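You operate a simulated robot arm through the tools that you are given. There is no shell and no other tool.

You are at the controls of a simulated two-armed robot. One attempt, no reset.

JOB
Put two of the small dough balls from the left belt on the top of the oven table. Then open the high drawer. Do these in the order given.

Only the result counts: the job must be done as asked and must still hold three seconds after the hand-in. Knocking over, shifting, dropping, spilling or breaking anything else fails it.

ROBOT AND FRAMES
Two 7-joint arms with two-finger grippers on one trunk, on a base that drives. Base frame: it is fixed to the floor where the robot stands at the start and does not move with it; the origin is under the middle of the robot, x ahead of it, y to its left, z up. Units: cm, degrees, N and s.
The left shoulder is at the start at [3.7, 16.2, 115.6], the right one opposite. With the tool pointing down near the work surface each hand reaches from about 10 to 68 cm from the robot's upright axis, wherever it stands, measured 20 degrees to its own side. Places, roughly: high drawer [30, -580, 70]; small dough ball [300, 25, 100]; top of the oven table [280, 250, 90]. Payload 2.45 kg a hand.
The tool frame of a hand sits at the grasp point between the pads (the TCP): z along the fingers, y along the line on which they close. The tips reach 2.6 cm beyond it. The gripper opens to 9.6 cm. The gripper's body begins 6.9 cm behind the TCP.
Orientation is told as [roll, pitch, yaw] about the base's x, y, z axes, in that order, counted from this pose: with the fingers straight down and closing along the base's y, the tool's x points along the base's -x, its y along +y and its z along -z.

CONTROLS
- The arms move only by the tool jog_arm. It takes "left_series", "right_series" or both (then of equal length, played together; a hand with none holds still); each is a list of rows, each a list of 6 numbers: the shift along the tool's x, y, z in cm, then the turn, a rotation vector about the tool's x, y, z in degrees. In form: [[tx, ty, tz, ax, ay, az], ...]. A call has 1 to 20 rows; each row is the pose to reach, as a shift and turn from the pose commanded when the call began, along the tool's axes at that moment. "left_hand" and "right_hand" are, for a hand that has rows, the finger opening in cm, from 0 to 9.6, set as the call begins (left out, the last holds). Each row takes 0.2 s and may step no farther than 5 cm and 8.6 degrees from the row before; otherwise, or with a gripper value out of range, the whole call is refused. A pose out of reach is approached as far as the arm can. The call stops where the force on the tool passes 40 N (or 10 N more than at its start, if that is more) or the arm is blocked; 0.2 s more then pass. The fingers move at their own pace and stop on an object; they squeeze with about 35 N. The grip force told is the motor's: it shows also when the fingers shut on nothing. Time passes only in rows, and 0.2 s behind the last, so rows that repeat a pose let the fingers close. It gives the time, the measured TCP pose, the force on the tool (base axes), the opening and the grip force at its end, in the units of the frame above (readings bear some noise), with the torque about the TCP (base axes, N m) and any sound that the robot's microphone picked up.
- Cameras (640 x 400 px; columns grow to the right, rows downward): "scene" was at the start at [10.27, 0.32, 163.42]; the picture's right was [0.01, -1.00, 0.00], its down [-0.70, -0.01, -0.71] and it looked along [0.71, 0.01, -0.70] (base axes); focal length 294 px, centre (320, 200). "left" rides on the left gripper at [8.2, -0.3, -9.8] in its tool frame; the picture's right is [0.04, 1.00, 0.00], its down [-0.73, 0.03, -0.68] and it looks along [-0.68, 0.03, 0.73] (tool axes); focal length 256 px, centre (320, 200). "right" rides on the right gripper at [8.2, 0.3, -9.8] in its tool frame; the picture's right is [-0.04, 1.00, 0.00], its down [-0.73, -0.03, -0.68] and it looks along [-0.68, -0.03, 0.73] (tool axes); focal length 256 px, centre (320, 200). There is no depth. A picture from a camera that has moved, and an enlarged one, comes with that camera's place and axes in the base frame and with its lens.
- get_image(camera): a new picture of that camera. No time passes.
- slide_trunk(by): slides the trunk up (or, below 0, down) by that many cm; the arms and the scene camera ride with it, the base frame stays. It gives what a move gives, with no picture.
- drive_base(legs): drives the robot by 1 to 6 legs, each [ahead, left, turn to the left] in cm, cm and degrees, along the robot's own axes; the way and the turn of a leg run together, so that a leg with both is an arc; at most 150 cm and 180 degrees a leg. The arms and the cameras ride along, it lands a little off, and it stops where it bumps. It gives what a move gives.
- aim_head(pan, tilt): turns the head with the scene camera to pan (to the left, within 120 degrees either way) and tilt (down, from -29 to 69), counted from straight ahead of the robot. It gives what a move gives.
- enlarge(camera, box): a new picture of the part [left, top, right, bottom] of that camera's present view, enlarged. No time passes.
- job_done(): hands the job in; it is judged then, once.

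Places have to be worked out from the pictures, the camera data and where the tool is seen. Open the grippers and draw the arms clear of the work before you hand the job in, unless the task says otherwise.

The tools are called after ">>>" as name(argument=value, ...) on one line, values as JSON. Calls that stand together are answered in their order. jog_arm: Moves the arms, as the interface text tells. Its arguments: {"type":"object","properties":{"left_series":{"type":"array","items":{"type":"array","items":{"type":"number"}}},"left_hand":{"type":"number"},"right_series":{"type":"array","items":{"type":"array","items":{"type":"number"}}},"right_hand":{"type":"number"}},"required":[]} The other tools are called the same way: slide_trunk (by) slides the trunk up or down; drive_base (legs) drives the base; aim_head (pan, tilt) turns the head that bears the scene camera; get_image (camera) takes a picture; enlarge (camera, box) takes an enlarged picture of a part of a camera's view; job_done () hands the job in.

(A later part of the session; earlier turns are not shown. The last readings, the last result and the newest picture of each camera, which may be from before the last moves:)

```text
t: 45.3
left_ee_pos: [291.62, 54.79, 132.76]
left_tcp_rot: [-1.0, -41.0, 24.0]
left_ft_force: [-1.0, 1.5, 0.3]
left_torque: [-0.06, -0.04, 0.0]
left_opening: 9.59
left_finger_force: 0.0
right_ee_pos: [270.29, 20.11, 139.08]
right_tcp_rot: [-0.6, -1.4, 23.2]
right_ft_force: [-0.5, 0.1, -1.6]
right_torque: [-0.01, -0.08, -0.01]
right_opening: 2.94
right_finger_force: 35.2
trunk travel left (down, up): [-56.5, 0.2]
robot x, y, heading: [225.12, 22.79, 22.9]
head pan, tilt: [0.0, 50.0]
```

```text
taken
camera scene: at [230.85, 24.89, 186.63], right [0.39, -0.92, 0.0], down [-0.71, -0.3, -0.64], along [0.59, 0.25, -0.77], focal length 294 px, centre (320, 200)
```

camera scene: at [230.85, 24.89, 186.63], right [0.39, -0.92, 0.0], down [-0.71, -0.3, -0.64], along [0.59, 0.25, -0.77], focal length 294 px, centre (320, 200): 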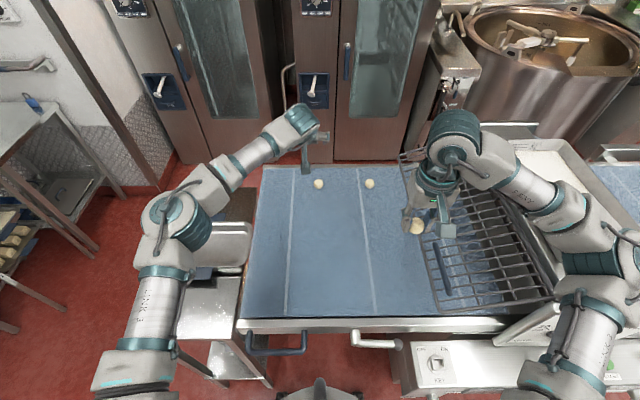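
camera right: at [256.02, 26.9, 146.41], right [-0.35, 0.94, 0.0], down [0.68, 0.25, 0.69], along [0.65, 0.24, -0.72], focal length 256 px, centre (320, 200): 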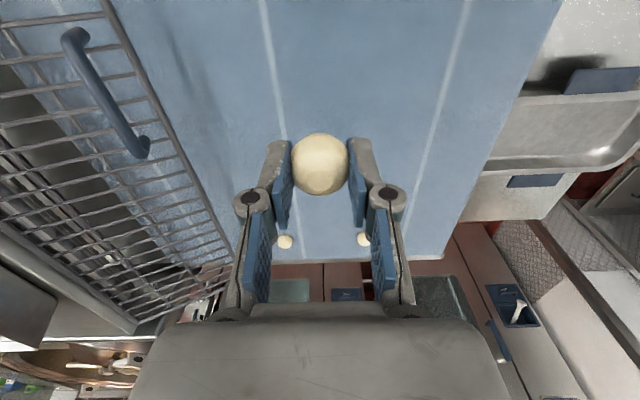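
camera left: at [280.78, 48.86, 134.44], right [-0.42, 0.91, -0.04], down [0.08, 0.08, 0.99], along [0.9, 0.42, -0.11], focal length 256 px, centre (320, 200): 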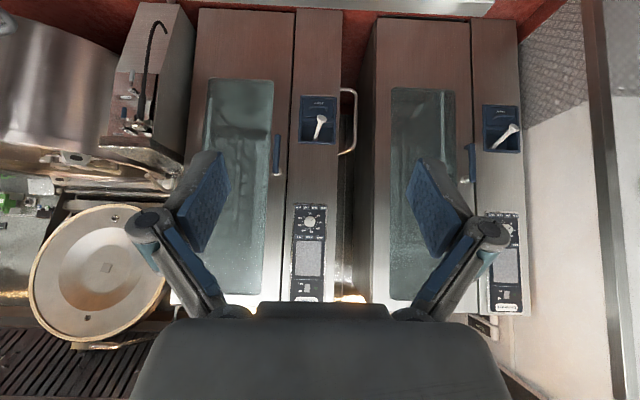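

The rocking does not decay and the arm was even reported blocked, so the base probably touches something here. I back straight off 5 cm (hands are well above the belt) and check whether it calms.

>>> drive_base(legs=[[-5, 0, 0]])

>>> jog_arm(left_series=[[0, 0, 0, 0, 0, 0]])

>>> jog_arm(left_series=[[0, 0, 0, 0, 0, 0]])

>>> jog_arm(left_series=[[0, 0, 0, 0, 0, 0]])

>>> jog_arm(left_series=[[0, 0, 0, 0, 0, 0]])

```text
t: 46.2
left_ee_pos: [288.46, 52.59, 131.64]
left_tcp_rot: [-0.8, -40.4, 23.9]
left_ft_force: [0.0, -0.1, -1.5]
left_torque: [0.05, -0.04, 0.02]
left_opening: 9.59
left_finger_force: 0.1
right_ee_pos: [267.13, 17.96, 138.44]
right_tcp_rot: [-0.3, -0.7, 23.2]
right_ft_force: [-0.6, -0.2, 0.2]
right_torque: [0.0, 0.01, 0.03]
right_opening: 2.96
right_finger_force: 35.4
trunk travel left (down, up): [-56.5, 0.2]
robot x, y, heading: [220.08, 20.28, 22.8]
head pan, tilt: [0.0, 50.0]
```

```text
t: 46.6
left_ee_pos: [285.08, 53.54, 133.36]
left_tcp_rot: [-1.9, -41.7, 24.7]
left_ft_force: [0.0, 0.0, 1.0]
left_torque: [-0.01, 0.01, -0.04]
left_opening: 9.62
left_finger_force: 0.1
right_ee_pos: [263.76, 18.97, 139.69]
right_tcp_rot: [-1.4, -1.9, 23.3]
right_ft_force: [-0.9, -0.3, 0.3]
right_torque: [0.0, -0.01, 0.02]
right_opening: 2.91
right_finger_force: 35.2
trunk travel left (down, up): [-56.5, 0.2]
robot x, y, heading: [220.47, 19.97, 23.2]
head pan, tilt: [0.0, 50.0]
```

```text
t: 47.0
left_ee_pos: [287.65, 50.83, 132.56]
left_tcp_rot: [-0.2, -41.0, 23.4]
left_ft_force: [0.0, -1.2, 1.0]
left_torque: [0.07, -0.02, 0.06]
left_opening: 9.6
left_finger_force: 0.1
right_ee_pos: [266.39, 16.24, 138.72]
right_tcp_rot: [0.1, -1.3, 22.8]
right_ft_force: [1.0, -0.3, -1.0]
right_torque: [0.04, 0.0, 0.02]
right_opening: 2.92
right_finger_force: 34.9
trunk travel left (down, up): [-56.5, 0.2]
robot x, y, heading: [219.97, 19.9, 22.8]
head pan, tilt: [0.0, 50.0]
```

```text
t: 47.4
left_ee_pos: [285.55, 54.74, 132.92]
left_tcp_rot: [-2.3, -41.2, 25.0]
left_ft_force: [-0.2, 0.7, -0.2]
left_torque: [-0.07, 0.03, -0.04]
left_opening: 9.6
left_finger_force: 0.1
right_ee_pos: [264.04, 20.11, 139.46]
right_tcp_rot: [-1.5, -1.6, 23.3]
right_ft_force: [0.0, 0.5, -0.4]
right_torque: [-0.02, -0.06, 0.03]
right_opening: 2.95
right_finger_force: 35.1
trunk travel left (down, up): [-56.5, 0.2]
robot x, y, heading: [220.35, 20.32, 23.1]
head pan, tilt: [0.0, 50.0]
```

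```text
t: 47.8
left_ee_pos: [287.09, 51.29, 132.77]
left_tcp_rot: [-0.6, -41.2, 23.7]
left_ft_force: [0.2, -0.4, 1.4]
left_torque: [0.03, 0.01, 0.06]
left_opening: 9.59
left_finger_force: 0.0
right_ee_pos: [265.64, 16.76, 139.1]
right_tcp_rot: [-0.2, -1.6, 23.0]
right_ft_force: [1.0, 0.3, 0.5]
right_torque: [0.01, 0.04, -0.01]
right_opening: 2.92
right_finger_force: 35.8
trunk travel left (down, up): [-56.5, 0.2]
robot x, y, heading: [220.2, 19.96, 22.9]
head pan, tilt: [0.0, 50.0]
```

Backing off didn't stop the sway, so it is the body itself rocking with the trunk fully raised. I lower the trunk 6 cm (hands stay above everything) and watch again.

>>> slide_trunk(by=-6)

>>> jog_arm(left_series=[[0, 0, 0, 0, 0, 0]])

>>> jog_arm(left_series=[[0, 0, 0, 0, 0, 0]])

>>> jog_arm(left_series=[[0, 0, 0, 0, 0, 0]])

>>> jog_arm(left_series=[[0, 0, 0, 0, 0, 0]])

```text
t: 48.8
left_ee_pos: [287.11, 51.01, 126.98]
left_tcp_rot: [-0.6, -41.3, 23.5]
left_ft_force: [-1.6, -1.2, 0.2]
left_torque: [0.09, 0.01, 0.04]
left_opening: 9.58
left_finger_force: 0.0
right_ee_pos: [265.51, 16.59, 132.97]
right_tcp_rot: [-0.1, -1.6, 22.9]
right_ft_force: [0.9, -0.6, -0.8]
right_torque: [0.03, 0.03, -0.01]
right_opening: 2.92
right_finger_force: 35.0
trunk travel left (down, up): [-50.5, 6.2]
robot x, y, heading: [220.23, 19.63, 22.9]
head pan, tilt: [0.0, 50.0]
```

```text
t: 49.2
left_ee_pos: [286.23, 53.56, 126.89]
left_tcp_rot: [-1.6, -41.0, 24.6]
left_ft_force: [-0.7, 0.6, -0.1]
left_torque: [-0.04, 0.07, -0.03]
left_opening: 9.61
left_finger_force: 0.1
right_ee_pos: [264.92, 18.89, 133.2]
right_tcp_rot: [-1.0, -1.6, 23.2]
right_ft_force: [-0.5, -1.1, -0.2]
right_torque: [0.0, 0.0, 0.01]
right_opening: 2.92
right_finger_force: 35.4
trunk travel left (down, up): [-50.5, 6.2]
robot x, y, heading: [220.34, 20.37, 23.1]
head pan, tilt: [0.0, 50.0]
```

```text
t: 49.6
left_ee_pos: [286.08, 53.33, 126.86]
left_tcp_rot: [-1.8, -41.2, 24.6]
left_ft_force: [-0.5, 0.7, 0.4]
left_torque: [-0.02, 0.01, -0.04]
left_opening: 9.63
left_finger_force: 0.0
right_ee_pos: [264.88, 18.76, 133.32]
right_tcp_rot: [-1.0, -1.7, 23.1]
right_ft_force: [-0.8, 0.3, 0.1]
right_torque: [-0.05, -0.03, 0.06]
right_opening: 2.92
right_finger_force: 34.9
trunk travel left (down, up): [-50.5, 6.2]
robot x, y, heading: [219.97, 20.06, 23.0]
head pan, tilt: [0.0, 50.0]
```

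```text
t: 50.0
left_ee_pos: [287.25, 51.11, 126.88]
left_tcp_rot: [-0.4, -41.1, 23.5]
left_ft_force: [-0.3, -1.4, 0.5]
left_torque: [0.06, -0.02, 0.09]
left_opening: 9.6
left_finger_force: 0.1
right_ee_pos: [265.81, 16.49, 132.94]
right_tcp_rot: [0.0, -1.6, 22.9]
right_ft_force: [0.0, 0.0, -0.4]
right_torque: [0.03, 0.05, -0.01]
right_opening: 2.96
right_finger_force: 35.2
trunk travel left (down, up): [-50.5, 6.2]
robot x, y, heading: [220.41, 19.66, 22.7]
head pan, tilt: [0.0, 50.0]
```

```text
t: 50.4
left_ee_pos: [285.47, 55.03, 126.76]
left_tcp_rot: [-2.5, -41.2, 25.2]
left_ft_force: [0.1, 0.7, 0.0]
left_torque: [-0.06, -0.06, -0.03]
left_opening: 9.61
left_finger_force: 0.0
right_ee_pos: [264.04, 20.48, 133.47]
right_tcp_rot: [-1.7, -1.5, 23.3]
right_ft_force: [0.2, 0.4, 0.1]
right_torque: [-0.08, -0.06, -0.01]
right_opening: 2.91
right_finger_force: 35.2
trunk travel left (down, up): [-50.5, 6.2]
robot x, y, heading: [220.03, 20.55, 22.7]
head pan, tilt: [0.0, 50.0]
```

The swaying continues, with the rest position at one extreme of the swing, as if something pushes the robot to its left. I look at both arms for contact with the machine.

>>> aim_head(pan=-40, tilt=55)

>>> get_image(camera="scene")

>>> aim_head(pan=40, tilt=60)

>>> get_image(camera="scene")

```text
t: 51.5
left_ee_pos: [285.77, 54.32, 126.72]
left_tcp_rot: [-2.2, -41.2, 24.9]
left_ft_force: [0.5, 1.0, 1.1]
left_torque: [-0.07, -0.01, -0.06]
left_opening: 9.6
left_finger_force: 0.1
right_ee_pos: [264.32, 19.73, 133.34]
right_tcp_rot: [-1.3, -1.5, 23.2]
right_ft_force: [-0.1, 0.6, -0.8]
right_torque: [-0.03, 0.02, 0.02]
right_opening: 2.92
right_finger_force: 34.7
trunk travel left (down, up): [-50.5, 6.2]
robot x, y, heading: [220.12, 20.58, 22.9]
head pan, tilt: [-40.0, 55.0]
```

```text
taken
camera scene: at [224.69, 20.76, 180.07], right [-0.29, -0.96, 0.02], down [-0.78, 0.23, -0.58], along [0.55, -0.18, -0.81], focal length 294 px, centre (320, 200)
```

scene: 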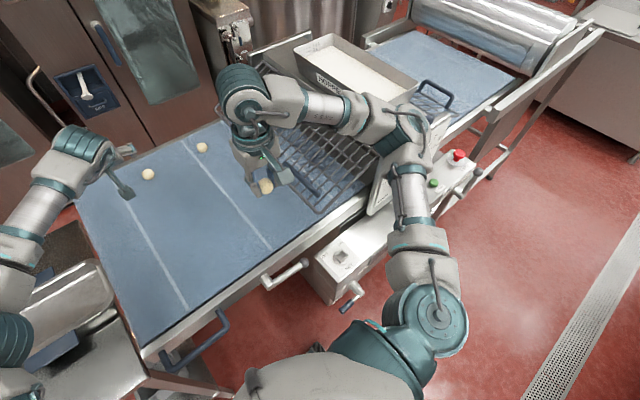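

```text
t: 53.0
left_ee_pos: [286.82, 52.4, 126.74]
left_tcp_rot: [-0.9, -41.0, 24.0]
left_ft_force: [0.4, -1.0, -0.5]
left_torque: [0.05, -0.02, 0.0]
left_opening: 9.62
left_finger_force: 0.0
right_ee_pos: [265.24, 17.7, 133.11]
right_tcp_rot: [-0.5, -1.6, 23.1]
right_ft_force: [-0.3, 0.0, 0.1]
right_torque: [0.0, 0.01, 0.02]
right_opening: 2.93
right_finger_force: 35.2
trunk travel left (down, up): [-50.5, 6.2]
robot x, y, heading: [220.47, 20.22, 22.9]
head pan, tilt: [40.0, 60.0]
```

```text
taken
camera scene: at [223.18, 23.52, 179.45], right [0.89, -0.46, -0.01], down [-0.4, -0.76, -0.51], along [0.22, 0.46, -0.86], focal length 294 px, centre (320, 200)
```

scene: 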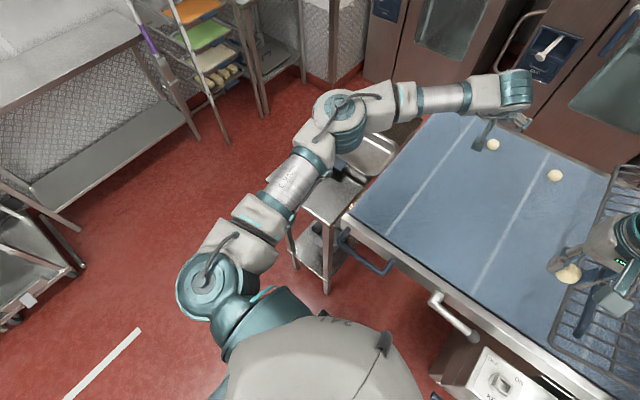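

In the first view the right elbow lies right over the gap panel by the hopper and is probably leaning on it. I raise the trunk back up and back off 10 cm so that the elbow comes free.

>>> slide_trunk(by=6)

>>> drive_base(legs=[[-10, 3, 0]])

>>> jog_arm(right_series=[[0, 0, 0, 0, 0, 0]])

>>> jog_arm(right_series=[[0, 0, 0, 0, 0, 0]])

>>> jog_arm(right_series=[[0, 0, 0, 0, 0, 0]])

>>> jog_arm(right_series=[[0, 0, 0, 0, 0, 0]])

>>> aim_head(pan=-20, tilt=50)

>>> get_image(camera="scene")

```text
t: 54.0
left_ee_pos: [286.64, 52.62, 132.74]
left_tcp_rot: [-1.1, -41.2, 24.1]
left_ft_force: [0.2, -0.2, 0.4]
left_torque: [0.01, -0.04, -0.03]
left_opening: 9.61
left_finger_force: 0.2
right_ee_pos: [265.27, 17.86, 139.03]
right_tcp_rot: [-0.6, -1.5, 23.1]
right_ft_force: [-0.1, 0.0, -0.9]
right_torque: [0.02, 0.03, -0.02]
right_opening: 2.94
right_finger_force: 35.2
trunk travel left (down, up): [-56.5, 0.2]
robot x, y, heading: [220.13, 20.27, 22.9]
head pan, tilt: [40.0, 60.0]
```

```text
t: 55.2
left_ee_pos: [276.5, 53.0, 132.2]
left_tcp_rot: [-1.8, -40.7, 24.5]
left_ft_force: [-0.5, 1.1, 0.1]
left_torque: [-0.1, -0.05, -0.01]
left_opening: 9.6
left_finger_force: 0.1
right_ee_pos: [254.87, 18.39, 139.09]
right_tcp_rot: [-1.1, -1.2, 23.1]
right_ft_force: [0.3, -0.2, 0.1]
right_torque: [-0.03, -0.03, 0.0]
right_opening: 2.93
right_finger_force: 34.9
trunk travel left (down, up): [-56.5, 0.2]
robot x, y, heading: [209.81, 19.47, 23.0]
head pan, tilt: [40.0, 60.0]
```

```text
t: 55.6
left_ee_pos: [275.23, 51.13, 133.38]
left_tcp_rot: [-1.2, -41.6, 24.0]
left_ft_force: [-1.0, 0.1, 0.4]
left_torque: [0.01, 0.01, -0.01]
left_opening: 9.58
left_finger_force: 0.0
right_ee_pos: [253.75, 16.53, 139.53]
right_tcp_rot: [-0.7, -1.9, 23.1]
right_ft_force: [0.3, -0.4, -0.6]
right_torque: [0.0, 0.0, 0.0]
right_opening: 2.95
right_finger_force: 34.6
trunk travel left (down, up): [-56.5, 0.2]
robot x, y, heading: [209.53, 19.4, 22.8]
head pan, tilt: [40.0, 60.0]
```

```text
t: 56.0
left_ee_pos: [275.68, 51.81, 133.12]
left_tcp_rot: [-1.4, -41.4, 24.5]
left_ft_force: [-0.4, -0.4, -0.4]
left_torque: [-0.01, 0.02, -0.02]
left_opening: 9.6
left_finger_force: 0.1
right_ee_pos: [253.99, 17.08, 139.33]
right_tcp_rot: [-0.8, -1.8, 23.1]
right_ft_force: [1.1, 0.5, -0.2]
right_torque: [-0.03, 0.04, 0.02]
right_opening: 2.92
right_finger_force: 35.3
trunk travel left (down, up): [-56.5, 0.2]
robot x, y, heading: [209.84, 19.1, 22.8]
head pan, tilt: [40.0, 60.0]
```

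```text
t: 56.4
left_ee_pos: [275.24, 52.26, 133.04]
left_tcp_rot: [-1.6, -41.3, 24.6]
left_ft_force: [0.4, 1.3, 0.0]
left_torque: [-0.05, 0.02, -0.01]
left_opening: 9.6
left_finger_force: 0.0
right_ee_pos: [253.55, 17.82, 139.44]
right_tcp_rot: [-1.2, -1.7, 23.2]
right_ft_force: [-0.5, 0.1, -1.3]
right_torque: [-0.03, 0.01, -0.03]
right_opening: 2.92
right_finger_force: 35.1
trunk travel left (down, up): [-56.5, 0.2]
robot x, y, heading: [209.68, 19.49, 22.8]
head pan, tilt: [40.0, 60.0]
```

```text
t: 56.8
left_ee_pos: [275.69, 50.83, 133.17]
left_tcp_rot: [-1.0, -41.5, 24.0]
left_ft_force: [0.1, -0.8, -0.3]
left_torque: [0.04, -0.03, 0.01]
left_opening: 9.58
left_finger_force: 0.0
right_ee_pos: [254.12, 16.32, 139.33]
right_tcp_rot: [-0.5, -1.9, 23.0]
right_ft_force: [-0.7, 0.6, 0.4]
right_torque: [0.03, -0.01, 0.01]
right_opening: 2.91
right_finger_force: 34.3
trunk travel left (down, up): [-56.5, 0.2]
robot x, y, heading: [209.83, 19.43, 23.1]
head pan, tilt: [40.0, 60.0]
```

```text
t: 58.1
left_ee_pos: [275.58, 51.88, 133.08]
left_tcp_rot: [-1.5, -41.4, 24.5]
left_ft_force: [-0.5, -0.4, -0.1]
left_torque: [0.03, 0.01, 0.01]
left_opening: 9.59
left_finger_force: 0.0
right_ee_pos: [253.75, 17.17, 139.33]
right_tcp_rot: [-1.0, -1.7, 23.1]
right_ft_force: [0.2, 0.2, 0.5]
right_torque: [-0.01, 0.03, 0.02]
right_opening: 2.93
right_finger_force: 34.9
trunk travel left (down, up): [-56.5, 0.2]
robot x, y, heading: [210.17, 19.27, 22.7]
head pan, tilt: [-20.0, 50.0]
```

```text
taken
camera scene: at [216.24, 19.15, 186.63], right [0.05, -1.0, 0.0], down [-0.77, -0.04, -0.64], along [0.64, 0.03, -0.77], focal length 294 px, centre (320, 200)
```

scene: 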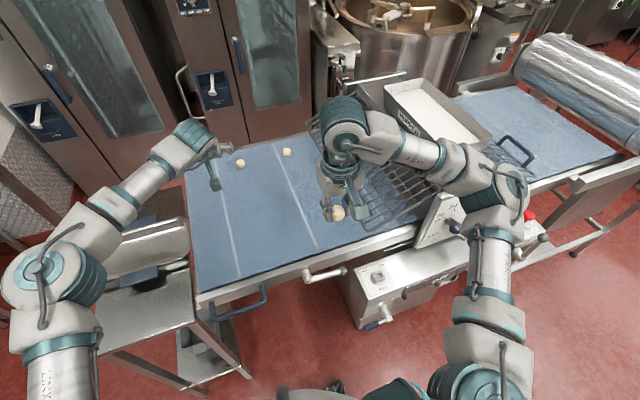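

The swing has shrunk to under ±1 cm, so the elbow contact is likely gone. I wait a few seconds for it to die out and read again.

>>> jog_arm(right_series=[[0, 0, 0, 0, 0, 0], [0, 0, 0, 0, 0, 0], [0, 0, 0, 0, 0, 0], [0, 0, 0, 0, 0, 0], [0, 0, 0, 0, 0, 0], [0, 0, 0, 0, 0, 0], [0, 0, 0, 0, 0, 0], [0, 0, 0, 0, 0, 0], [0, 0, 0, 0, 0, 0], [0, 0, 0, 0, 0, 0], [0, 0, 0, 0, 0, 0], [0, 0, 0, 0, 0, 0], [0, 0, 0, 0, 0, 0], [0, 0, 0, 0, 0, 0], [0, 0, 0, 0, 0, 0]])

>>> jog_arm(right_series=[[0, 0, 0, 0, 0, 0]])

>>> jog_arm(right_series=[[0, 0, 0, 0, 0, 0]])

>>> jog_arm(right_series=[[0, 0, 0, 0, 0, 0]])

>>> aim_head(pan=-60, tilt=69)

>>> get_image(camera="scene")

```text
t: 61.3
left_ee_pos: [275.53, 51.69, 133.22]
left_tcp_rot: [-1.4, -41.4, 24.4]
left_ft_force: [-0.7, -0.2, 0.4]
left_torque: [-0.03, -0.01, -0.01]
left_opening: 9.61
left_finger_force: 0.2
right_ee_pos: [253.88, 17.13, 139.42]
right_tcp_rot: [-0.8, -1.8, 23.2]
right_ft_force: [0.2, -0.8, 0.0]
right_torque: [0.0, 0.03, -0.01]
right_opening: 2.93
right_finger_force: 35.5
trunk travel left (down, up): [-56.5, 0.2]
robot x, y, heading: [209.78, 19.4, 23.0]
head pan, tilt: [-20.0, 50.0]
```

```text
t: 61.7
left_ee_pos: [275.63, 51.66, 133.09]
left_tcp_rot: [-1.3, -41.3, 24.3]
left_ft_force: [-0.1, 0.0, 0.3]
left_torque: [-0.03, -0.03, 0.0]
left_opening: 9.62
left_finger_force: 0.1
right_ee_pos: [254.05, 16.92, 139.46]
right_tcp_rot: [-0.8, -1.9, 23.1]
right_ft_force: [0.2, -0.4, -0.6]
right_torque: [0.04, -0.02, 0.0]
right_opening: 2.92
right_finger_force: 34.9
trunk travel left (down, up): [-56.5, 0.2]
robot x, y, heading: [209.56, 19.1, 22.7]
head pan, tilt: [-20.0, 50.0]
```

```text
t: 62.1
left_ee_pos: [275.54, 51.58, 133.14]
left_tcp_rot: [-1.3, -41.5, 24.3]
left_ft_force: [-0.3, -0.5, 1.0]
left_torque: [-0.03, 0.02, 0.03]
left_opening: 9.6
left_finger_force: 0.2
right_ee_pos: [253.94, 17.03, 139.44]
right_tcp_rot: [-0.8, -1.8, 23.1]
right_ft_force: [0.0, 0.4, -0.5]
right_torque: [0.03, -0.01, 0.0]
right_opening: 2.96
right_finger_force: 35.2
trunk travel left (down, up): [-56.5, 0.2]
robot x, y, heading: [209.62, 19.17, 22.9]
head pan, tilt: [-20.0, 50.0]
```

```text
t: 62.5
left_ee_pos: [275.51, 51.62, 133.14]
left_tcp_rot: [-1.2, -41.4, 24.4]
left_ft_force: [0.0, -0.3, 0.6]
left_torque: [0.01, 0.04, 0.0]
left_opening: 9.62
left_finger_force: 0.0
right_ee_pos: [253.84, 16.92, 139.45]
right_tcp_rot: [-0.8, -1.9, 23.1]
right_ft_force: [-0.7, -0.5, -0.5]
right_torque: [0.0, 0.02, 0.01]
right_opening: 2.95
right_finger_force: 35.3
trunk travel left (down, up): [-56.5, 0.2]
robot x, y, heading: [210.11, 19.49, 22.8]
head pan, tilt: [-20.0, 50.0]
```

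```text
t: 63.5
left_ee_pos: [275.55, 51.59, 133.04]
left_tcp_rot: [-1.4, -41.4, 24.3]
left_ft_force: [0.4, -0.5, -0.2]
left_torque: [0.0, -0.03, -0.01]
left_opening: 9.59
left_finger_force: 0.1
right_ee_pos: [253.86, 16.95, 139.47]
right_tcp_rot: [-0.8, -1.8, 23.1]
right_ft_force: [0.0, 0.2, -1.2]
right_torque: [0.02, 0.0, -0.02]
right_opening: 2.95
right_finger_force: 34.8
trunk travel left (down, up): [-56.5, 0.2]
robot x, y, heading: [209.87, 19.42, 22.5]
head pan, tilt: [-60.0, 68.8]
```

```text
taken
camera scene: at [212.95, 15.42, 184.46], right [-0.6, -0.8, 0.0], down [-0.74, 0.56, -0.36], along [0.28, -0.22, -0.93], focal length 294 px, centre (320, 200)
```

scene: 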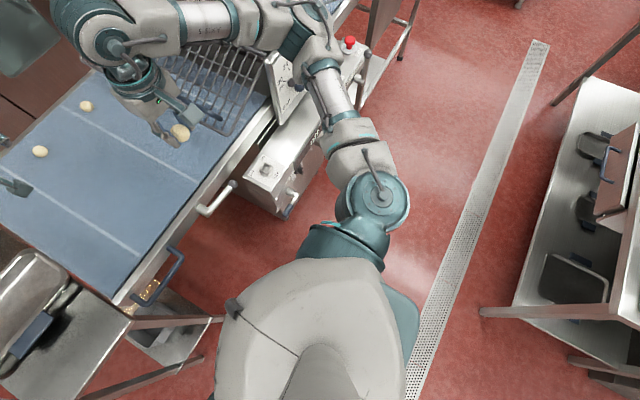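

The robot is steady again. To keep the right elbow away from the sheeter head, I stretch the right hand (with its ball) 15 cm farther forward at height, which straightens that arm, then look at it.

>>> jog_arm(right_series=[[-3, 0.5, 0, 0, 0, 0], [-6, 1, 0, 0, 0, 0], [-9, 1.5, 0, 0, 0, 0], [-12, 2, 0, 0, 0, 0], [-15, 2.5, 0, 0, 0, 0], [-15, 2.5, 0, 0, 0, 0], [-15, 2.5, 0, 0, 0, 0]])

>>> get_image(camera="scene")

>>> aim_head(pan=-10, tilt=50)

>>> get_image(camera="scene")

```text
t: 65.2
left_ee_pos: [275.48, 51.73, 133.36]
left_tcp_rot: [-1.4, -41.4, 24.3]
left_ft_force: [0.0, -0.8, 0.3]
left_torque: [-0.02, -0.01, 0.02]
left_opening: 9.58
left_finger_force: 0.0
right_ee_pos: [266.63, 25.21, 139.74]
right_tcp_rot: [-0.8, -1.9, 23.1]
right_ft_force: [-0.4, -0.6, 0.2]
right_torque: [0.03, 0.01, -0.01]
right_opening: 2.92
right_finger_force: 34.8
trunk travel left (down, up): [-56.5, 0.2]
robot x, y, heading: [209.78, 19.6, 22.7]
head pan, tilt: [-60.0, 68.8]
```

```text
taken
camera scene: at [212.91, 15.48, 184.46], right [-0.6, -0.8, 0.0], down [-0.74, 0.56, -0.36], along [0.28, -0.22, -0.93], focal length 294 px, centre (320, 200)
```

scene: 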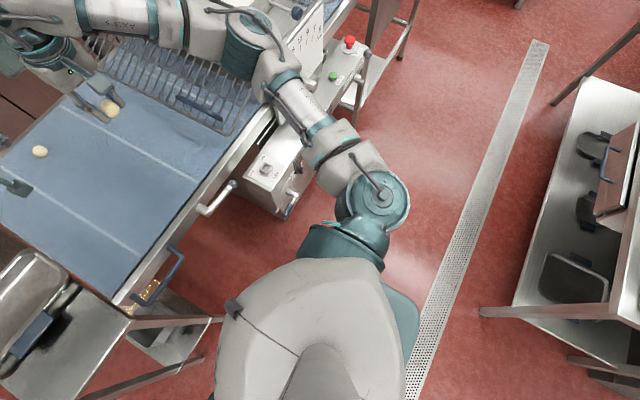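

```text
t: 66.3
left_ee_pos: [275.5, 51.57, 133.25]
left_tcp_rot: [-1.4, -41.4, 24.4]
left_ft_force: [0.6, 0.0, 0.1]
left_torque: [0.02, 0.0, 0.0]
left_opening: 9.58
left_finger_force: 0.1
right_ee_pos: [266.6, 25.26, 139.73]
right_tcp_rot: [-0.9, -1.9, 23.0]
right_ft_force: [0.0, -0.1, -0.8]
right_torque: [0.03, 0.05, 0.0]
right_opening: 2.94
right_finger_force: 35.4
trunk travel left (down, up): [-56.5, 0.2]
robot x, y, heading: [209.77, 19.59, 22.7]
head pan, tilt: [-10.0, 50.0]
```

```text
taken
camera scene: at [216.04, 20.61, 186.63], right [0.22, -0.98, 0.0], down [-0.75, -0.17, -0.64], along [0.62, 0.14, -0.77], focal length 294 px, centre (320, 200)
```

scene: 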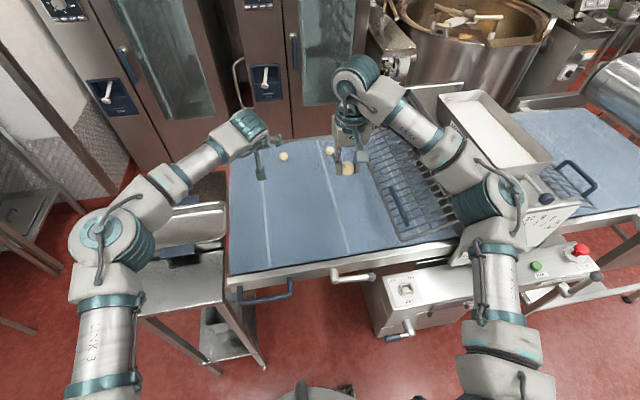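

The right arm is straighter and its elbow now lies inside the head's edge. Before driving in, I test here whether the left hand can reach 78 cm ahead at just above ball height, over the empty part of the belt.

>>> jog_arm(left_series=[[1.5, -0.5, 3.2, 0, 0, 0], [3, -1, 6.5, 0, 0, 0], [4.5, -1.5, 9.8, 0, 0, 0], [6, -2, 13, 0, 0, 0], [7.2, -2.5, 16.3, 0, 0, 0], [7.2, -2.5, 16.3, 0, 0, 0], [7.2, -2.5, 16.3, 0, 0, 0]])

>>> get_image(camera="left")

>>> get_image(camera="scene")

```text
t: 67.9
left_ee_pos: [281.28, 51.53, 116.29]
left_tcp_rot: [-1.4, -41.5, 24.3]
left_ft_force: [-0.2, 0.3, 0.4]
left_torque: [0.0, -0.01, 0.01]
left_opening: 9.59
left_finger_force: 0.0
left hand out of reach, approached as far as the arm can: row 5, 6, 7
right_ee_pos: [266.66, 25.28, 139.74]
right_tcp_rot: [-0.9, -1.9, 23.1]
right_ft_force: [0.8, 0.9, 0.5]
right_torque: [0.0, 0.02, 0.0]
right_opening: 2.93
right_finger_force: 34.9
trunk travel left (down, up): [-56.5, 0.2]
robot x, y, heading: [209.86, 19.25, 22.7]
head pan, tilt: [-10.0, 50.0]
```

```text
taken
camera left: at [269.73, 46.26, 118.2], right [-0.42, 0.9, -0.05], down [0.07, 0.08, 0.99], along [0.9, 0.42, -0.1], focal length 256 px, centre (320, 200)
```

left: 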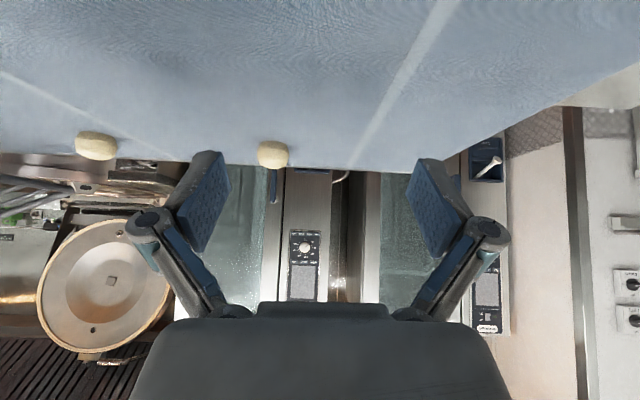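

```text
taken
camera scene: at [216.02, 20.62, 186.63], right [0.22, -0.98, 0.0], down [-0.75, -0.17, -0.64], along [0.62, 0.14, -0.77], focal length 294 px, centre (320, 200)
```

scene: 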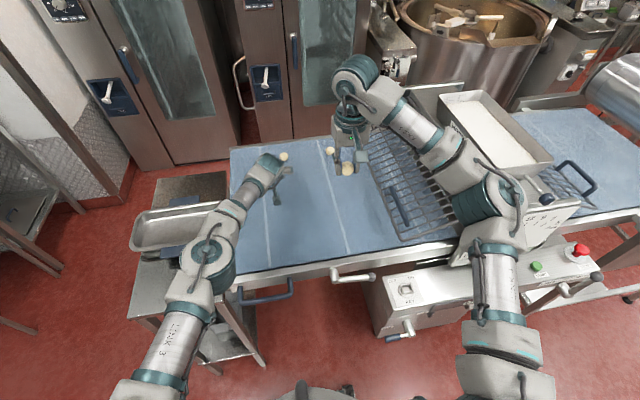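

The left hand just about reaches that pose, at the limit of its reach, so driving 16 cm gives a little slack. I lift it 10 cm again first, then drive in and check the steadiness.

>>> jog_arm(left_series=[[-2, 0, -2.5, 0, 0, 0], [-4, 0, -5, 0, 0, 0], [-6.6, 0, -7.5, 0, 0, 0], [-6.6, 0, -7.5, 0, 0, 0]])

>>> drive_base(legs=[[16, -2, 0]])

>>> jog_arm(left_series=[[0, 0, 0, 0, 0, 0], [0, 0, 0, 0, 0, 0]])

>>> jog_arm(left_series=[[0, 0, 0, 0, 0, 0]])

>>> jog_arm(left_series=[[0, 0, 0, 0, 0, 0]])

>>> get_image(camera="scene")

>>> get_image(camera="left")

```text
t: 68.9
left_ee_pos: [281.01, 51.38, 126.45]
left_tcp_rot: [-1.3, -41.4, 24.3]
left_ft_force: [0.0, -0.7, 0.0]
left_torque: [0.03, 0.0, 0.05]
left_opening: 9.6
left_finger_force: 0.0
right_ee_pos: [266.61, 25.22, 139.79]
right_tcp_rot: [-0.9, -1.7, 23.2]
right_ft_force: [-0.6, 0.6, 0.2]
right_torque: [-0.01, 0.02, -0.01]
right_opening: 2.95
right_finger_force: 34.8
trunk travel left (down, up): [-56.5, 0.2]
robot x, y, heading: [209.21, 19.32, 22.8]
head pan, tilt: [-10.0, 50.0]
```

```text
t: 70.4
left_ee_pos: [296.08, 56.28, 126.55]
left_tcp_rot: [-1.7, -41.4, 24.6]
left_ft_force: [0.4, 0.2, 0.5]
left_torque: [-0.08, -0.02, -0.06]
left_opening: 9.6
left_finger_force: 0.1
right_ee_pos: [281.77, 30.24, 140.1]
right_tcp_rot: [-1.1, -2.1, 23.3]
right_ft_force: [0.5, 0.6, 0.4]
right_torque: [-0.02, 0.01, -0.01]
right_opening: 2.92
right_finger_force: 35.3
trunk travel left (down, up): [-56.5, 0.2]
robot x, y, heading: [225.12, 23.75, 22.7]
head pan, tilt: [-10.0, 50.0]
```

```text
t: 71.0
left_ee_pos: [296.48, 55.54, 126.76]
left_tcp_rot: [-1.4, -41.8, 24.2]
left_ft_force: [-0.3, 0.7, -1.1]
left_torque: [0.0, 0.04, 0.01]
left_opening: 9.6
left_finger_force: 0.1
right_ee_pos: [281.86, 29.23, 140.15]
right_tcp_rot: [-0.8, -2.2, 23.1]
right_ft_force: [-0.4, 0.0, -0.4]
right_torque: [0.02, 0.01, -0.01]
right_opening: 2.91
right_finger_force: 34.4
trunk travel left (down, up): [-56.5, 0.2]
robot x, y, heading: [225.55, 23.44, 22.9]
head pan, tilt: [-10.0, 50.0]
```

```text
t: 71.4
left_ee_pos: [296.34, 56.19, 126.53]
left_tcp_rot: [-1.6, -41.6, 24.6]
left_ft_force: [0.3, -0.6, 0.4]
left_torque: [0.01, 0.02, -0.05]
left_opening: 9.59
left_finger_force: 0.0
right_ee_pos: [281.87, 30.0, 139.98]
right_tcp_rot: [-1.0, -2.1, 23.2]
right_ft_force: [0.0, 0.1, 0.0]
right_torque: [-0.04, -0.02, 0.02]
right_opening: 2.91
right_finger_force: 35.4
trunk travel left (down, up): [-56.5, 0.2]
robot x, y, heading: [225.29, 23.75, 22.8]
head pan, tilt: [-10.0, 50.0]
```

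```text
t: 71.8
left_ee_pos: [296.49, 55.74, 126.82]
left_tcp_rot: [-1.2, -41.6, 24.4]
left_ft_force: [-0.1, -0.3, -0.3]
left_torque: [-0.01, 0.0, 0.04]
left_opening: 9.61
left_finger_force: 0.0
right_ee_pos: [281.91, 29.42, 139.96]
right_tcp_rot: [-0.8, -2.1, 23.1]
right_ft_force: [0.3, 0.3, 0.5]
right_torque: [0.04, 0.0, -0.03]
right_opening: 2.91
right_finger_force: 35.1
trunk travel left (down, up): [-56.5, 0.2]
robot x, y, heading: [225.73, 23.77, 22.8]
head pan, tilt: [-10.0, 50.0]
```

```text
taken
camera scene: at [231.77, 24.94, 186.63], right [0.22, -0.98, 0.0], down [-0.75, -0.17, -0.64], along [0.62, 0.14, -0.77], focal length 294 px, centre (320, 200)
```

scene: 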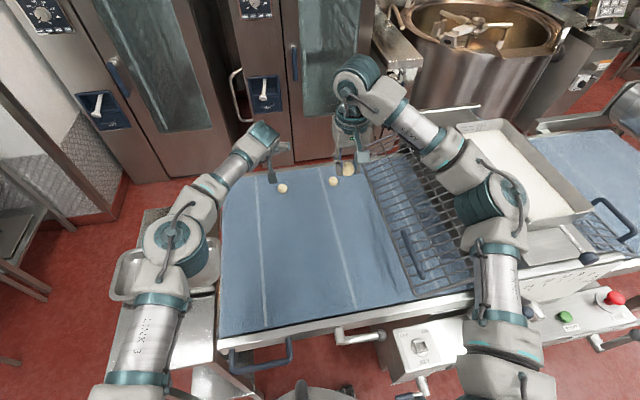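

```text
taken
camera left: at [284.87, 50.44, 128.62], right [-0.43, 0.9, -0.04], down [0.07, 0.08, 0.99], along [0.9, 0.42, -0.1], focal length 256 px, centre (320, 200)
```

left: 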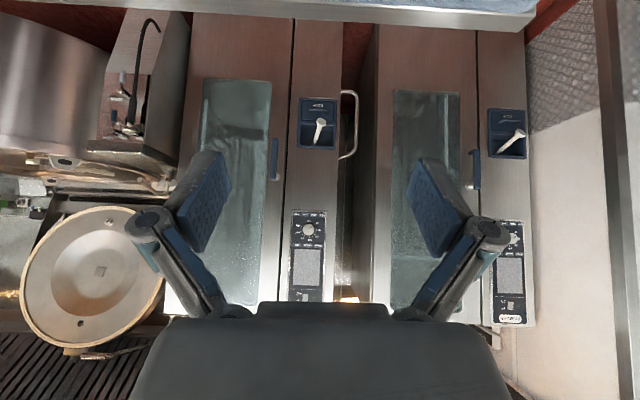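

The sway now dies out quickly, and both cameras put ball A at about (296.6, 53.0, 110.7). I bring the left hand to about 6 cm above the grasp pose, with the fingers narrowed to 6 cm, and look.

>>> jog_arm(left_series=[[1, -1.3, 0.5, 0, 0, 0], [3, -2.6, 2, 0, 0, 0], [5, -2.6, 3.6, 0, 0, 0], [7, -2.63, 5.13, 0, 0, 0], [7, -2.63, 5.13, 0, 0, 0], [7, -2.63, 5.13, 0, 0, 0]], left_hand=6)

>>> get_image(camera="left")

>>> enlarge(camera="scene", box=[220, 120, 380, 220])

```text
t: 73.2
left_ee_pos: [295.81, 52.54, 118.23]
left_tcp_rot: [-1.3, -41.6, 24.3]
left_ft_force: [0.2, 0.2, -0.2]
left_torque: [0.0, 0.01, -0.02]
left_opening: 6.01
left_finger_force: 0.2
right_ee_pos: [281.93, 29.58, 139.94]
right_tcp_rot: [-0.9, -2.1, 23.3]
right_ft_force: [-0.7, -0.4, -0.1]
right_torque: [0.0, 0.01, 0.03]
right_opening: 2.92
right_finger_force: 34.9
trunk travel left (down, up): [-56.5, 0.2]
robot x, y, heading: [225.45, 23.65, 22.9]
head pan, tilt: [-10.0, 50.0]
```

```text
taken
camera left: at [284.22, 47.19, 120.09], right [-0.42, 0.9, -0.04], down [0.07, 0.08, 0.99], along [0.9, 0.42, -0.1], focal length 256 px, centre (320, 200)
```

left: 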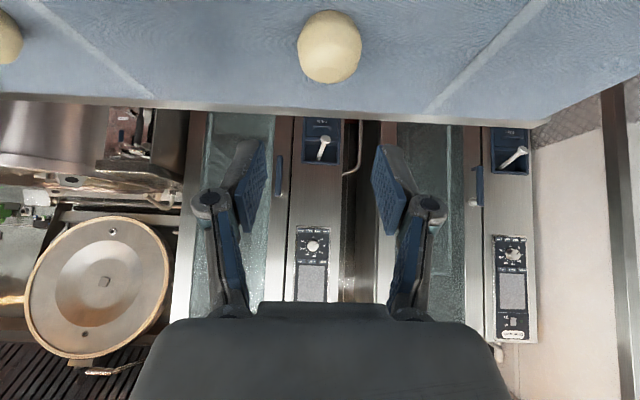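

```text
4.00 times, centred on (300, 170) of scene
camera zoom: at [231.77, 25.06, 186.63], right [0.22, -0.98, 0.0], down [-0.75, -0.17, -0.64], along [0.62, 0.14, -0.77], focal length 1178 px, centre (400, 320)
```

zoom: 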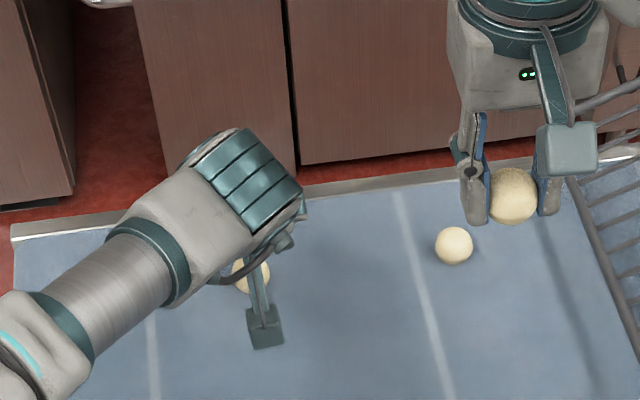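

Ball A lies at about (5.0, 0.3, 5.5) in the left tool frame. I move down onto it, keeping a little extra clearance from the belt, then check before closing.

>>> jog_arm(left_series=[[1.1, 0.33, 0.9, 0, 0, 0], [2.3, 0.33, 1.8, 0, 0, 0], [3.4, 0.33, 2.7, 0, 0, 0], [4.53, 0.33, 3.63, 0, 0, 0], [4.53, 0.33, 3.63, 0, 0, 0]])

>>> get_image(camera="left")

```text
t: 74.4
left_ee_pos: [294.8, 52.36, 112.44]
left_tcp_rot: [-1.4, -41.7, 24.4]
left_ft_force: [1.0, 0.6, 6.0]
left_torque: [0.22, 0.0, 0.0]
left_opening: 6.06
left_finger_force: 0.2
right_ee_pos: [281.84, 29.58, 140.03]
right_tcp_rot: [-0.8, -2.0, 23.2]
right_ft_force: [1.2, 1.0, -0.6]
right_torque: [-0.01, 0.04, 0.02]
right_opening: 2.92
right_finger_force: 35.6
trunk travel left (down, up): [-56.5, 0.2]
robot x, y, heading: [225.21, 23.68, 22.8]
head pan, tilt: [-10.0, 50.0]
```

```text
taken
camera left: at [283.28, 47.04, 114.43], right [-0.42, 0.9, -0.04], down [0.07, 0.08, 0.99], along [0.9, 0.42, -0.1], focal length 256 px, centre (320, 200)
```

left: 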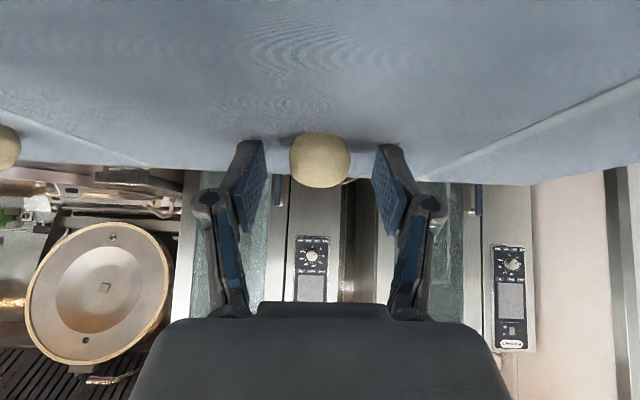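

The ball is centred between the fingers and the tips just touch the belt (6 N). I raise a quarter centimetre and close the left hand.

>>> jog_arm(left_series=[[-0.16, 0, -0.19, 0, 0, 0], [-0.16, 0, -0.19, 0, 0, 0], [-0.16, 0, -0.19, 0, 0, 0], [-0.16, 0, -0.19, 0, 0, 0]], left_hand=0)

>>> get_image(camera="left")

```text
t: 75.4
left_ee_pos: [294.59, 52.49, 112.72]
left_tcp_rot: [-1.6, -41.7, 24.6]
left_ft_force: [-2.9, 3.1, 9.6]
left_torque: [0.25, 0.09, 0.06]
left_opening: 2.97
left_finger_force: 34.8
right_ee_pos: [281.81, 29.74, 140.09]
right_tcp_rot: [-0.9, -2.0, 23.4]
right_ft_force: [-0.3, -0.4, -0.1]
right_torque: [0.01, 0.03, 0.03]
right_opening: 2.92
right_finger_force: 34.9
trunk travel left (down, up): [-56.5, 0.2]
robot x, y, heading: [225.42, 23.76, 22.9]
head pan, tilt: [-10.0, 50.0]
```

```text
taken
camera left: at [283.07, 47.18, 114.68], right [-0.43, 0.9, -0.05], down [0.07, 0.08, 0.99], along [0.9, 0.42, -0.1], focal length 256 px, centre (320, 200)
```

left: 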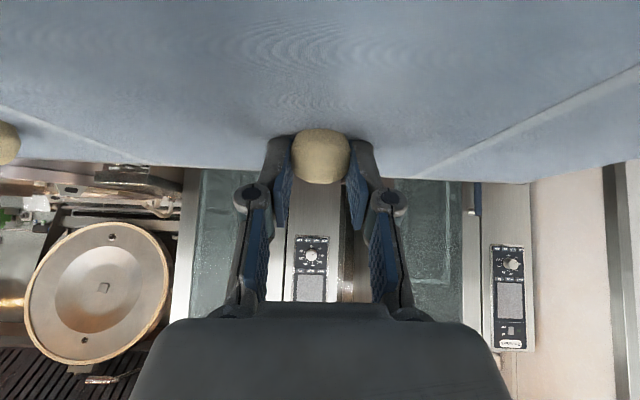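

Ball A is gripped (opening 2.97 cm, 35 N). I lift it straight up.

>>> jog_arm(left_series=[[-0.7, 0, -0.75, 0, 0, 0], [-2, 0, -2.25, 0, 0, 0], [-4.6, 0, -5.2, 0, 0, 0], [-7.2, 0, -8.2, 0, 0, 0], [-9.8, 0, -11.2, 0, 0, 0], [-11.8, 0, -13.4, 0, 0, 0], [-11.8, 0, -13.4, 0, 0, 0]])

>>> get_image(camera="left")

>>> get_image(camera="scene")

```text
t: 77.0
left_ee_pos: [294.44, 52.4, 130.73]
left_tcp_rot: [-1.5, -41.5, 24.4]
left_ft_force: [-0.4, 0.6, -0.6]
left_torque: [-0.01, 0.0, 0.03]
left_opening: 2.96
left_finger_force: 35.1
right_ee_pos: [281.94, 29.73, 140.0]
right_tcp_rot: [-0.8, -2.2, 23.2]
right_ft_force: [0.4, -0.6, 1.1]
right_torque: [0.02, 0.05, -0.01]
right_opening: 2.92
right_finger_force: 35.0
trunk travel left (down, up): [-56.5, 0.2]
robot x, y, heading: [225.57, 23.87, 23.0]
head pan, tilt: [-10.0, 50.0]
```

```text
taken
camera left: at [282.95, 47.18, 132.65], right [-0.42, 0.9, -0.04], down [0.07, 0.08, 0.99], along [0.9, 0.42, -0.1], focal length 256 px, centre (320, 200)
```

left: 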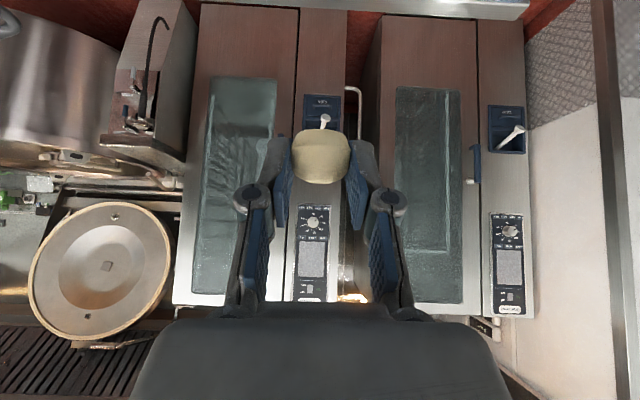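

```text
taken
camera scene: at [231.81, 25.02, 186.63], right [0.22, -0.98, 0.0], down [-0.75, -0.17, -0.64], along [0.62, 0.14, -0.77], focal length 294 px, centre (320, 200)
```

scene: 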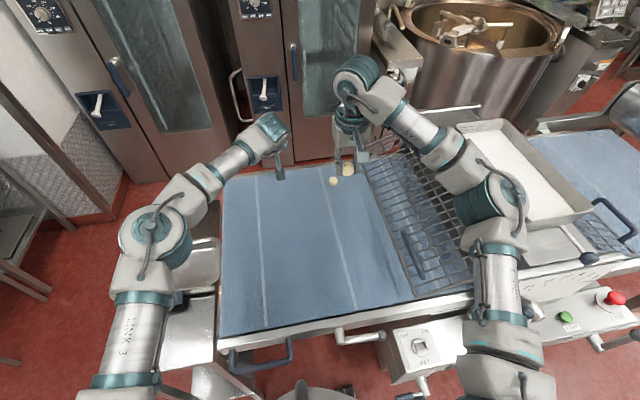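

Both hands now hold a dough ball and the belt looks undisturbed with only B left. I back straight out 45 cm before turning toward the oven table.

>>> drive_base(legs=[[-45, 0, 0]])

>>> jog_arm(left_series=[[2, 1.5, 0, 0, 5, 0], [4, 3, 0, 0, 10, 0], [6, 4.5, 0, 0, 15, 0], [8, 6, 0, 0, 20, 0], [10, 7.5, 0, 0, 25, 0], [12, 9, 0, 0, 30, 0], [14, 10.5, 0, 0, 35, 0], [16, 12, 0, 0, 40, 0], [16, 12, 0, 0, 41.4, 0]])

>>> aim_head(pan=30, tilt=25)

>>> get_image(camera="scene")

>>> get_image(camera="left")

>>> enlarge(camera="scene", box=[180, 100, 420, 250])

```text
t: 79.7
left_ee_pos: [253.11, 35.36, 130.64]
left_tcp_rot: [-1.4, -41.4, 24.8]
left_ft_force: [-0.8, -0.5, 0.1]
left_torque: [-0.02, 0.01, 0.01]
left_opening: 2.95
left_finger_force: 35.0
right_ee_pos: [240.44, 12.5, 139.89]
right_tcp_rot: [-0.8, -1.9, 23.5]
right_ft_force: [0.3, 0.2, 0.2]
right_torque: [0.03, -0.03, 0.03]
right_opening: 2.93
right_finger_force: 34.4
trunk travel left (down, up): [-56.5, 0.2]
robot x, y, heading: [184.23, 6.49, 23.1]
head pan, tilt: [-10.0, 50.0]
```

```text
t: 81.7
left_ee_pos: [236.77, 41.1, 120.16]
left_tcp_rot: [-1.3, -0.3, 23.6]
left_ft_force: [0.1, -0.4, 0.0]
left_torque: [-0.04, -0.01, -0.03]
left_opening: 2.94
left_finger_force: 35.4
right_ee_pos: [239.78, 12.19, 140.21]
right_tcp_rot: [-0.9, -2.3, 23.5]
right_ft_force: [0.8, 0.6, -0.6]
right_torque: [0.02, -0.03, -0.01]
right_opening: 2.89
right_finger_force: 35.4
trunk travel left (down, up): [-56.5, 0.2]
robot x, y, heading: [184.02, 6.48, 23.0]
head pan, tilt: [-10.0, 50.0]
```

```text
t: 82.8
left_ee_pos: [236.67, 41.13, 120.16]
left_tcp_rot: [-1.2, -0.4, 23.8]
left_ft_force: [0.0, 0.9, 0.7]
left_torque: [0.0, 0.01, 0.0]
left_opening: 2.93
left_finger_force: 34.7
right_ee_pos: [239.83, 12.35, 140.45]
right_tcp_rot: [-1.0, -2.2, 23.6]
right_ft_force: [-0.2, -0.9, -1.2]
right_torque: [-0.01, 0.0, 0.01]
right_opening: 2.9
right_finger_force: 34.7
trunk travel left (down, up): [-56.5, 0.2]
robot x, y, heading: [183.78, 6.52, 23.0]
head pan, tilt: [30.0, 25.0]
```

```text
taken
camera scene: at [188.24, 13.28, 190.38], right [0.8, -0.6, 0.0], down [-0.26, -0.34, -0.9], along [0.54, 0.72, -0.43], focal length 294 px, centre (320, 200)
```

scene: 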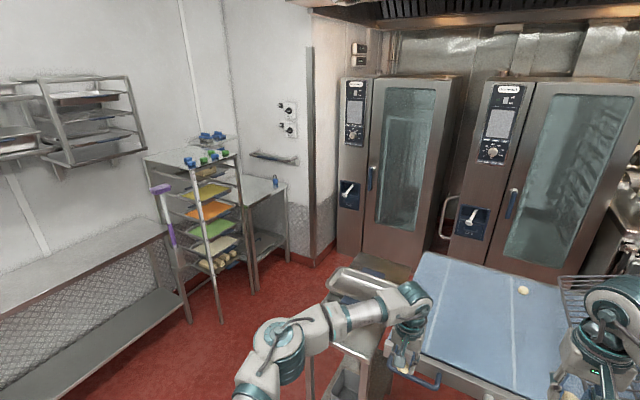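

```text
taken
camera left: at [229.13, 37.65, 129.92], right [-0.44, 0.9, -0.02], down [0.65, 0.33, 0.68], along [0.62, 0.29, -0.73], focal length 256 px, centre (320, 200)
```

left: 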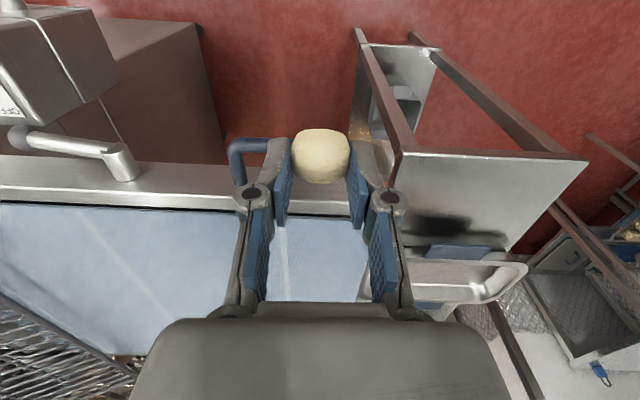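

```text
2.67 times, centred on (300, 175) of scene
camera zoom: at [188.24, 13.28, 190.38], right [0.8, -0.6, 0.0], down [-0.26, -0.34, -0.9], along [0.54, 0.72, -0.43], focal length 785 px, centre (373, 267)
```

zoom: 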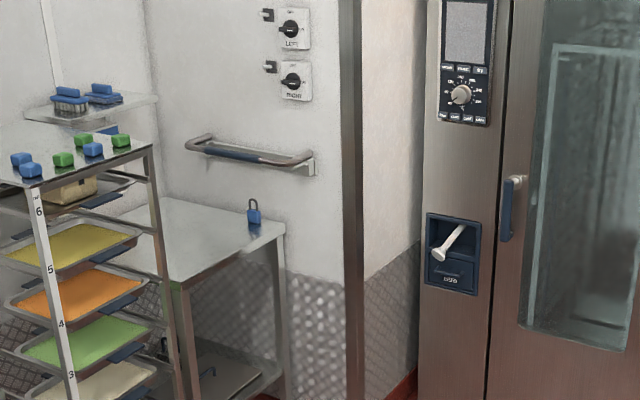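

The oven table is the one with the blue lock on it, left of the ovens; the room is turned about 23°, and its open side faces the gap beyond the stand. Before driving round, I draw both hands in closer to the body so that they clear the tray rack and walls.

>>> jog_arm(left_series=[[3.5, 1.3, -1.6, 0, 0, 0], [7, 2.6, -3.2, 0, 0, 0], [10.5, 3.9, -4.8, 0, 0, 0], [14, 5.2, -6.4, 0, 0, 0], [18, 6.6, -8, 0, 0, 0], [21.5, 8, -10, 0, 0, 0], [21.5, 8, -10, 0, 0, 0]], right_series=[[2, -0.6, 0, 0, 0, 0], [4, -1.2, 0, 0, 0, 0], [6, -1.8, 0, 0, 0, 0], [8, -2.4, 0, 0, 0, 0], [11, -3.2, 0, 0, 0, 0], [13.5, -4, 0, 0, 0, 0], [13.5, -4, 0, 0, 0, 0]])

>>> drive_base(legs=[[20, 98, 0]])

>>> aim_head(pan=20, tilt=35)

>>> get_image(camera="scene")

```text
t: 84.3
left_ee_pos: [213.6, 40.17, 129.63]
left_tcp_rot: [-1.1, -0.2, 23.7]
left_ft_force: [-0.5, -0.2, 0.9]
left_torque: [0.0, 0.0, -0.04]
left_opening: 2.94
left_finger_force: 35.2
right_ee_pos: [228.96, 3.24, 139.63]
right_tcp_rot: [-0.9, -2.1, 23.5]
right_ft_force: [0.8, 0.3, 0.0]
right_torque: [0.0, 0.01, 0.03]
right_opening: 2.94
right_finger_force: 35.1
trunk travel left (down, up): [-56.5, 0.2]
robot x, y, heading: [183.86, 6.21, 23.1]
head pan, tilt: [30.0, 25.0]
```

```text
t: 89.5
left_ee_pos: [192.04, 138.09, 129.78]
left_tcp_rot: [-0.9, -0.5, 25.0]
left_ft_force: [-0.1, -0.1, -0.1]
left_torque: [0.04, 0.01, -0.01]
left_opening: 2.91
left_finger_force: 34.8
right_ee_pos: [208.18, 101.57, 139.7]
right_tcp_rot: [-0.6, -2.3, 24.6]
right_ft_force: [-0.4, 0.2, 0.9]
right_torque: [0.01, 0.02, 0.01]
right_opening: 2.94
right_finger_force: 35.2
trunk travel left (down, up): [-56.5, 0.2]
robot x, y, heading: [163.01, 104.61, 24.2]
head pan, tilt: [30.0, 25.0]
```

```text
t: 90.3
left_ee_pos: [191.25, 139.14, 129.68]
left_tcp_rot: [-1.4, -0.6, 25.0]
left_ft_force: [-1.1, 0.4, -0.1]
left_torque: [-0.05, -0.02, -0.04]
left_opening: 2.92
left_finger_force: 34.7
right_ee_pos: [207.38, 102.68, 139.8]
right_tcp_rot: [-1.2, -2.5, 24.7]
right_ft_force: [0.2, 0.8, -0.8]
right_torque: [-0.07, -0.01, -0.01]
right_opening: 2.9
right_finger_force: 34.8
trunk travel left (down, up): [-56.5, 0.2]
robot x, y, heading: [162.81, 104.3, 24.3]
head pan, tilt: [20.0, 35.0]
```

```text
taken
camera scene: at [167.25, 111.43, 188.79], right [0.7, -0.71, 0.01], down [-0.41, -0.41, -0.82], along [0.58, 0.57, -0.58], focal length 294 px, centre (320, 200)
```

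scene: 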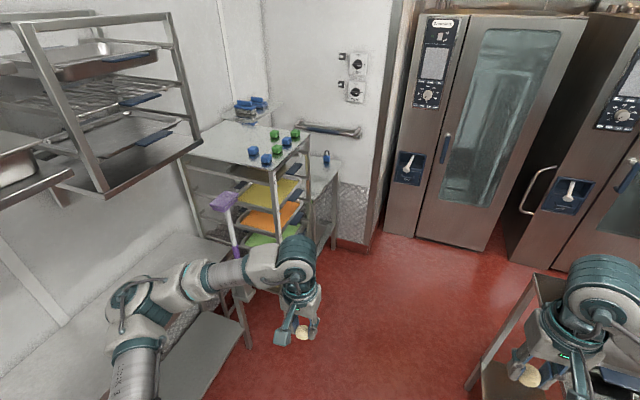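

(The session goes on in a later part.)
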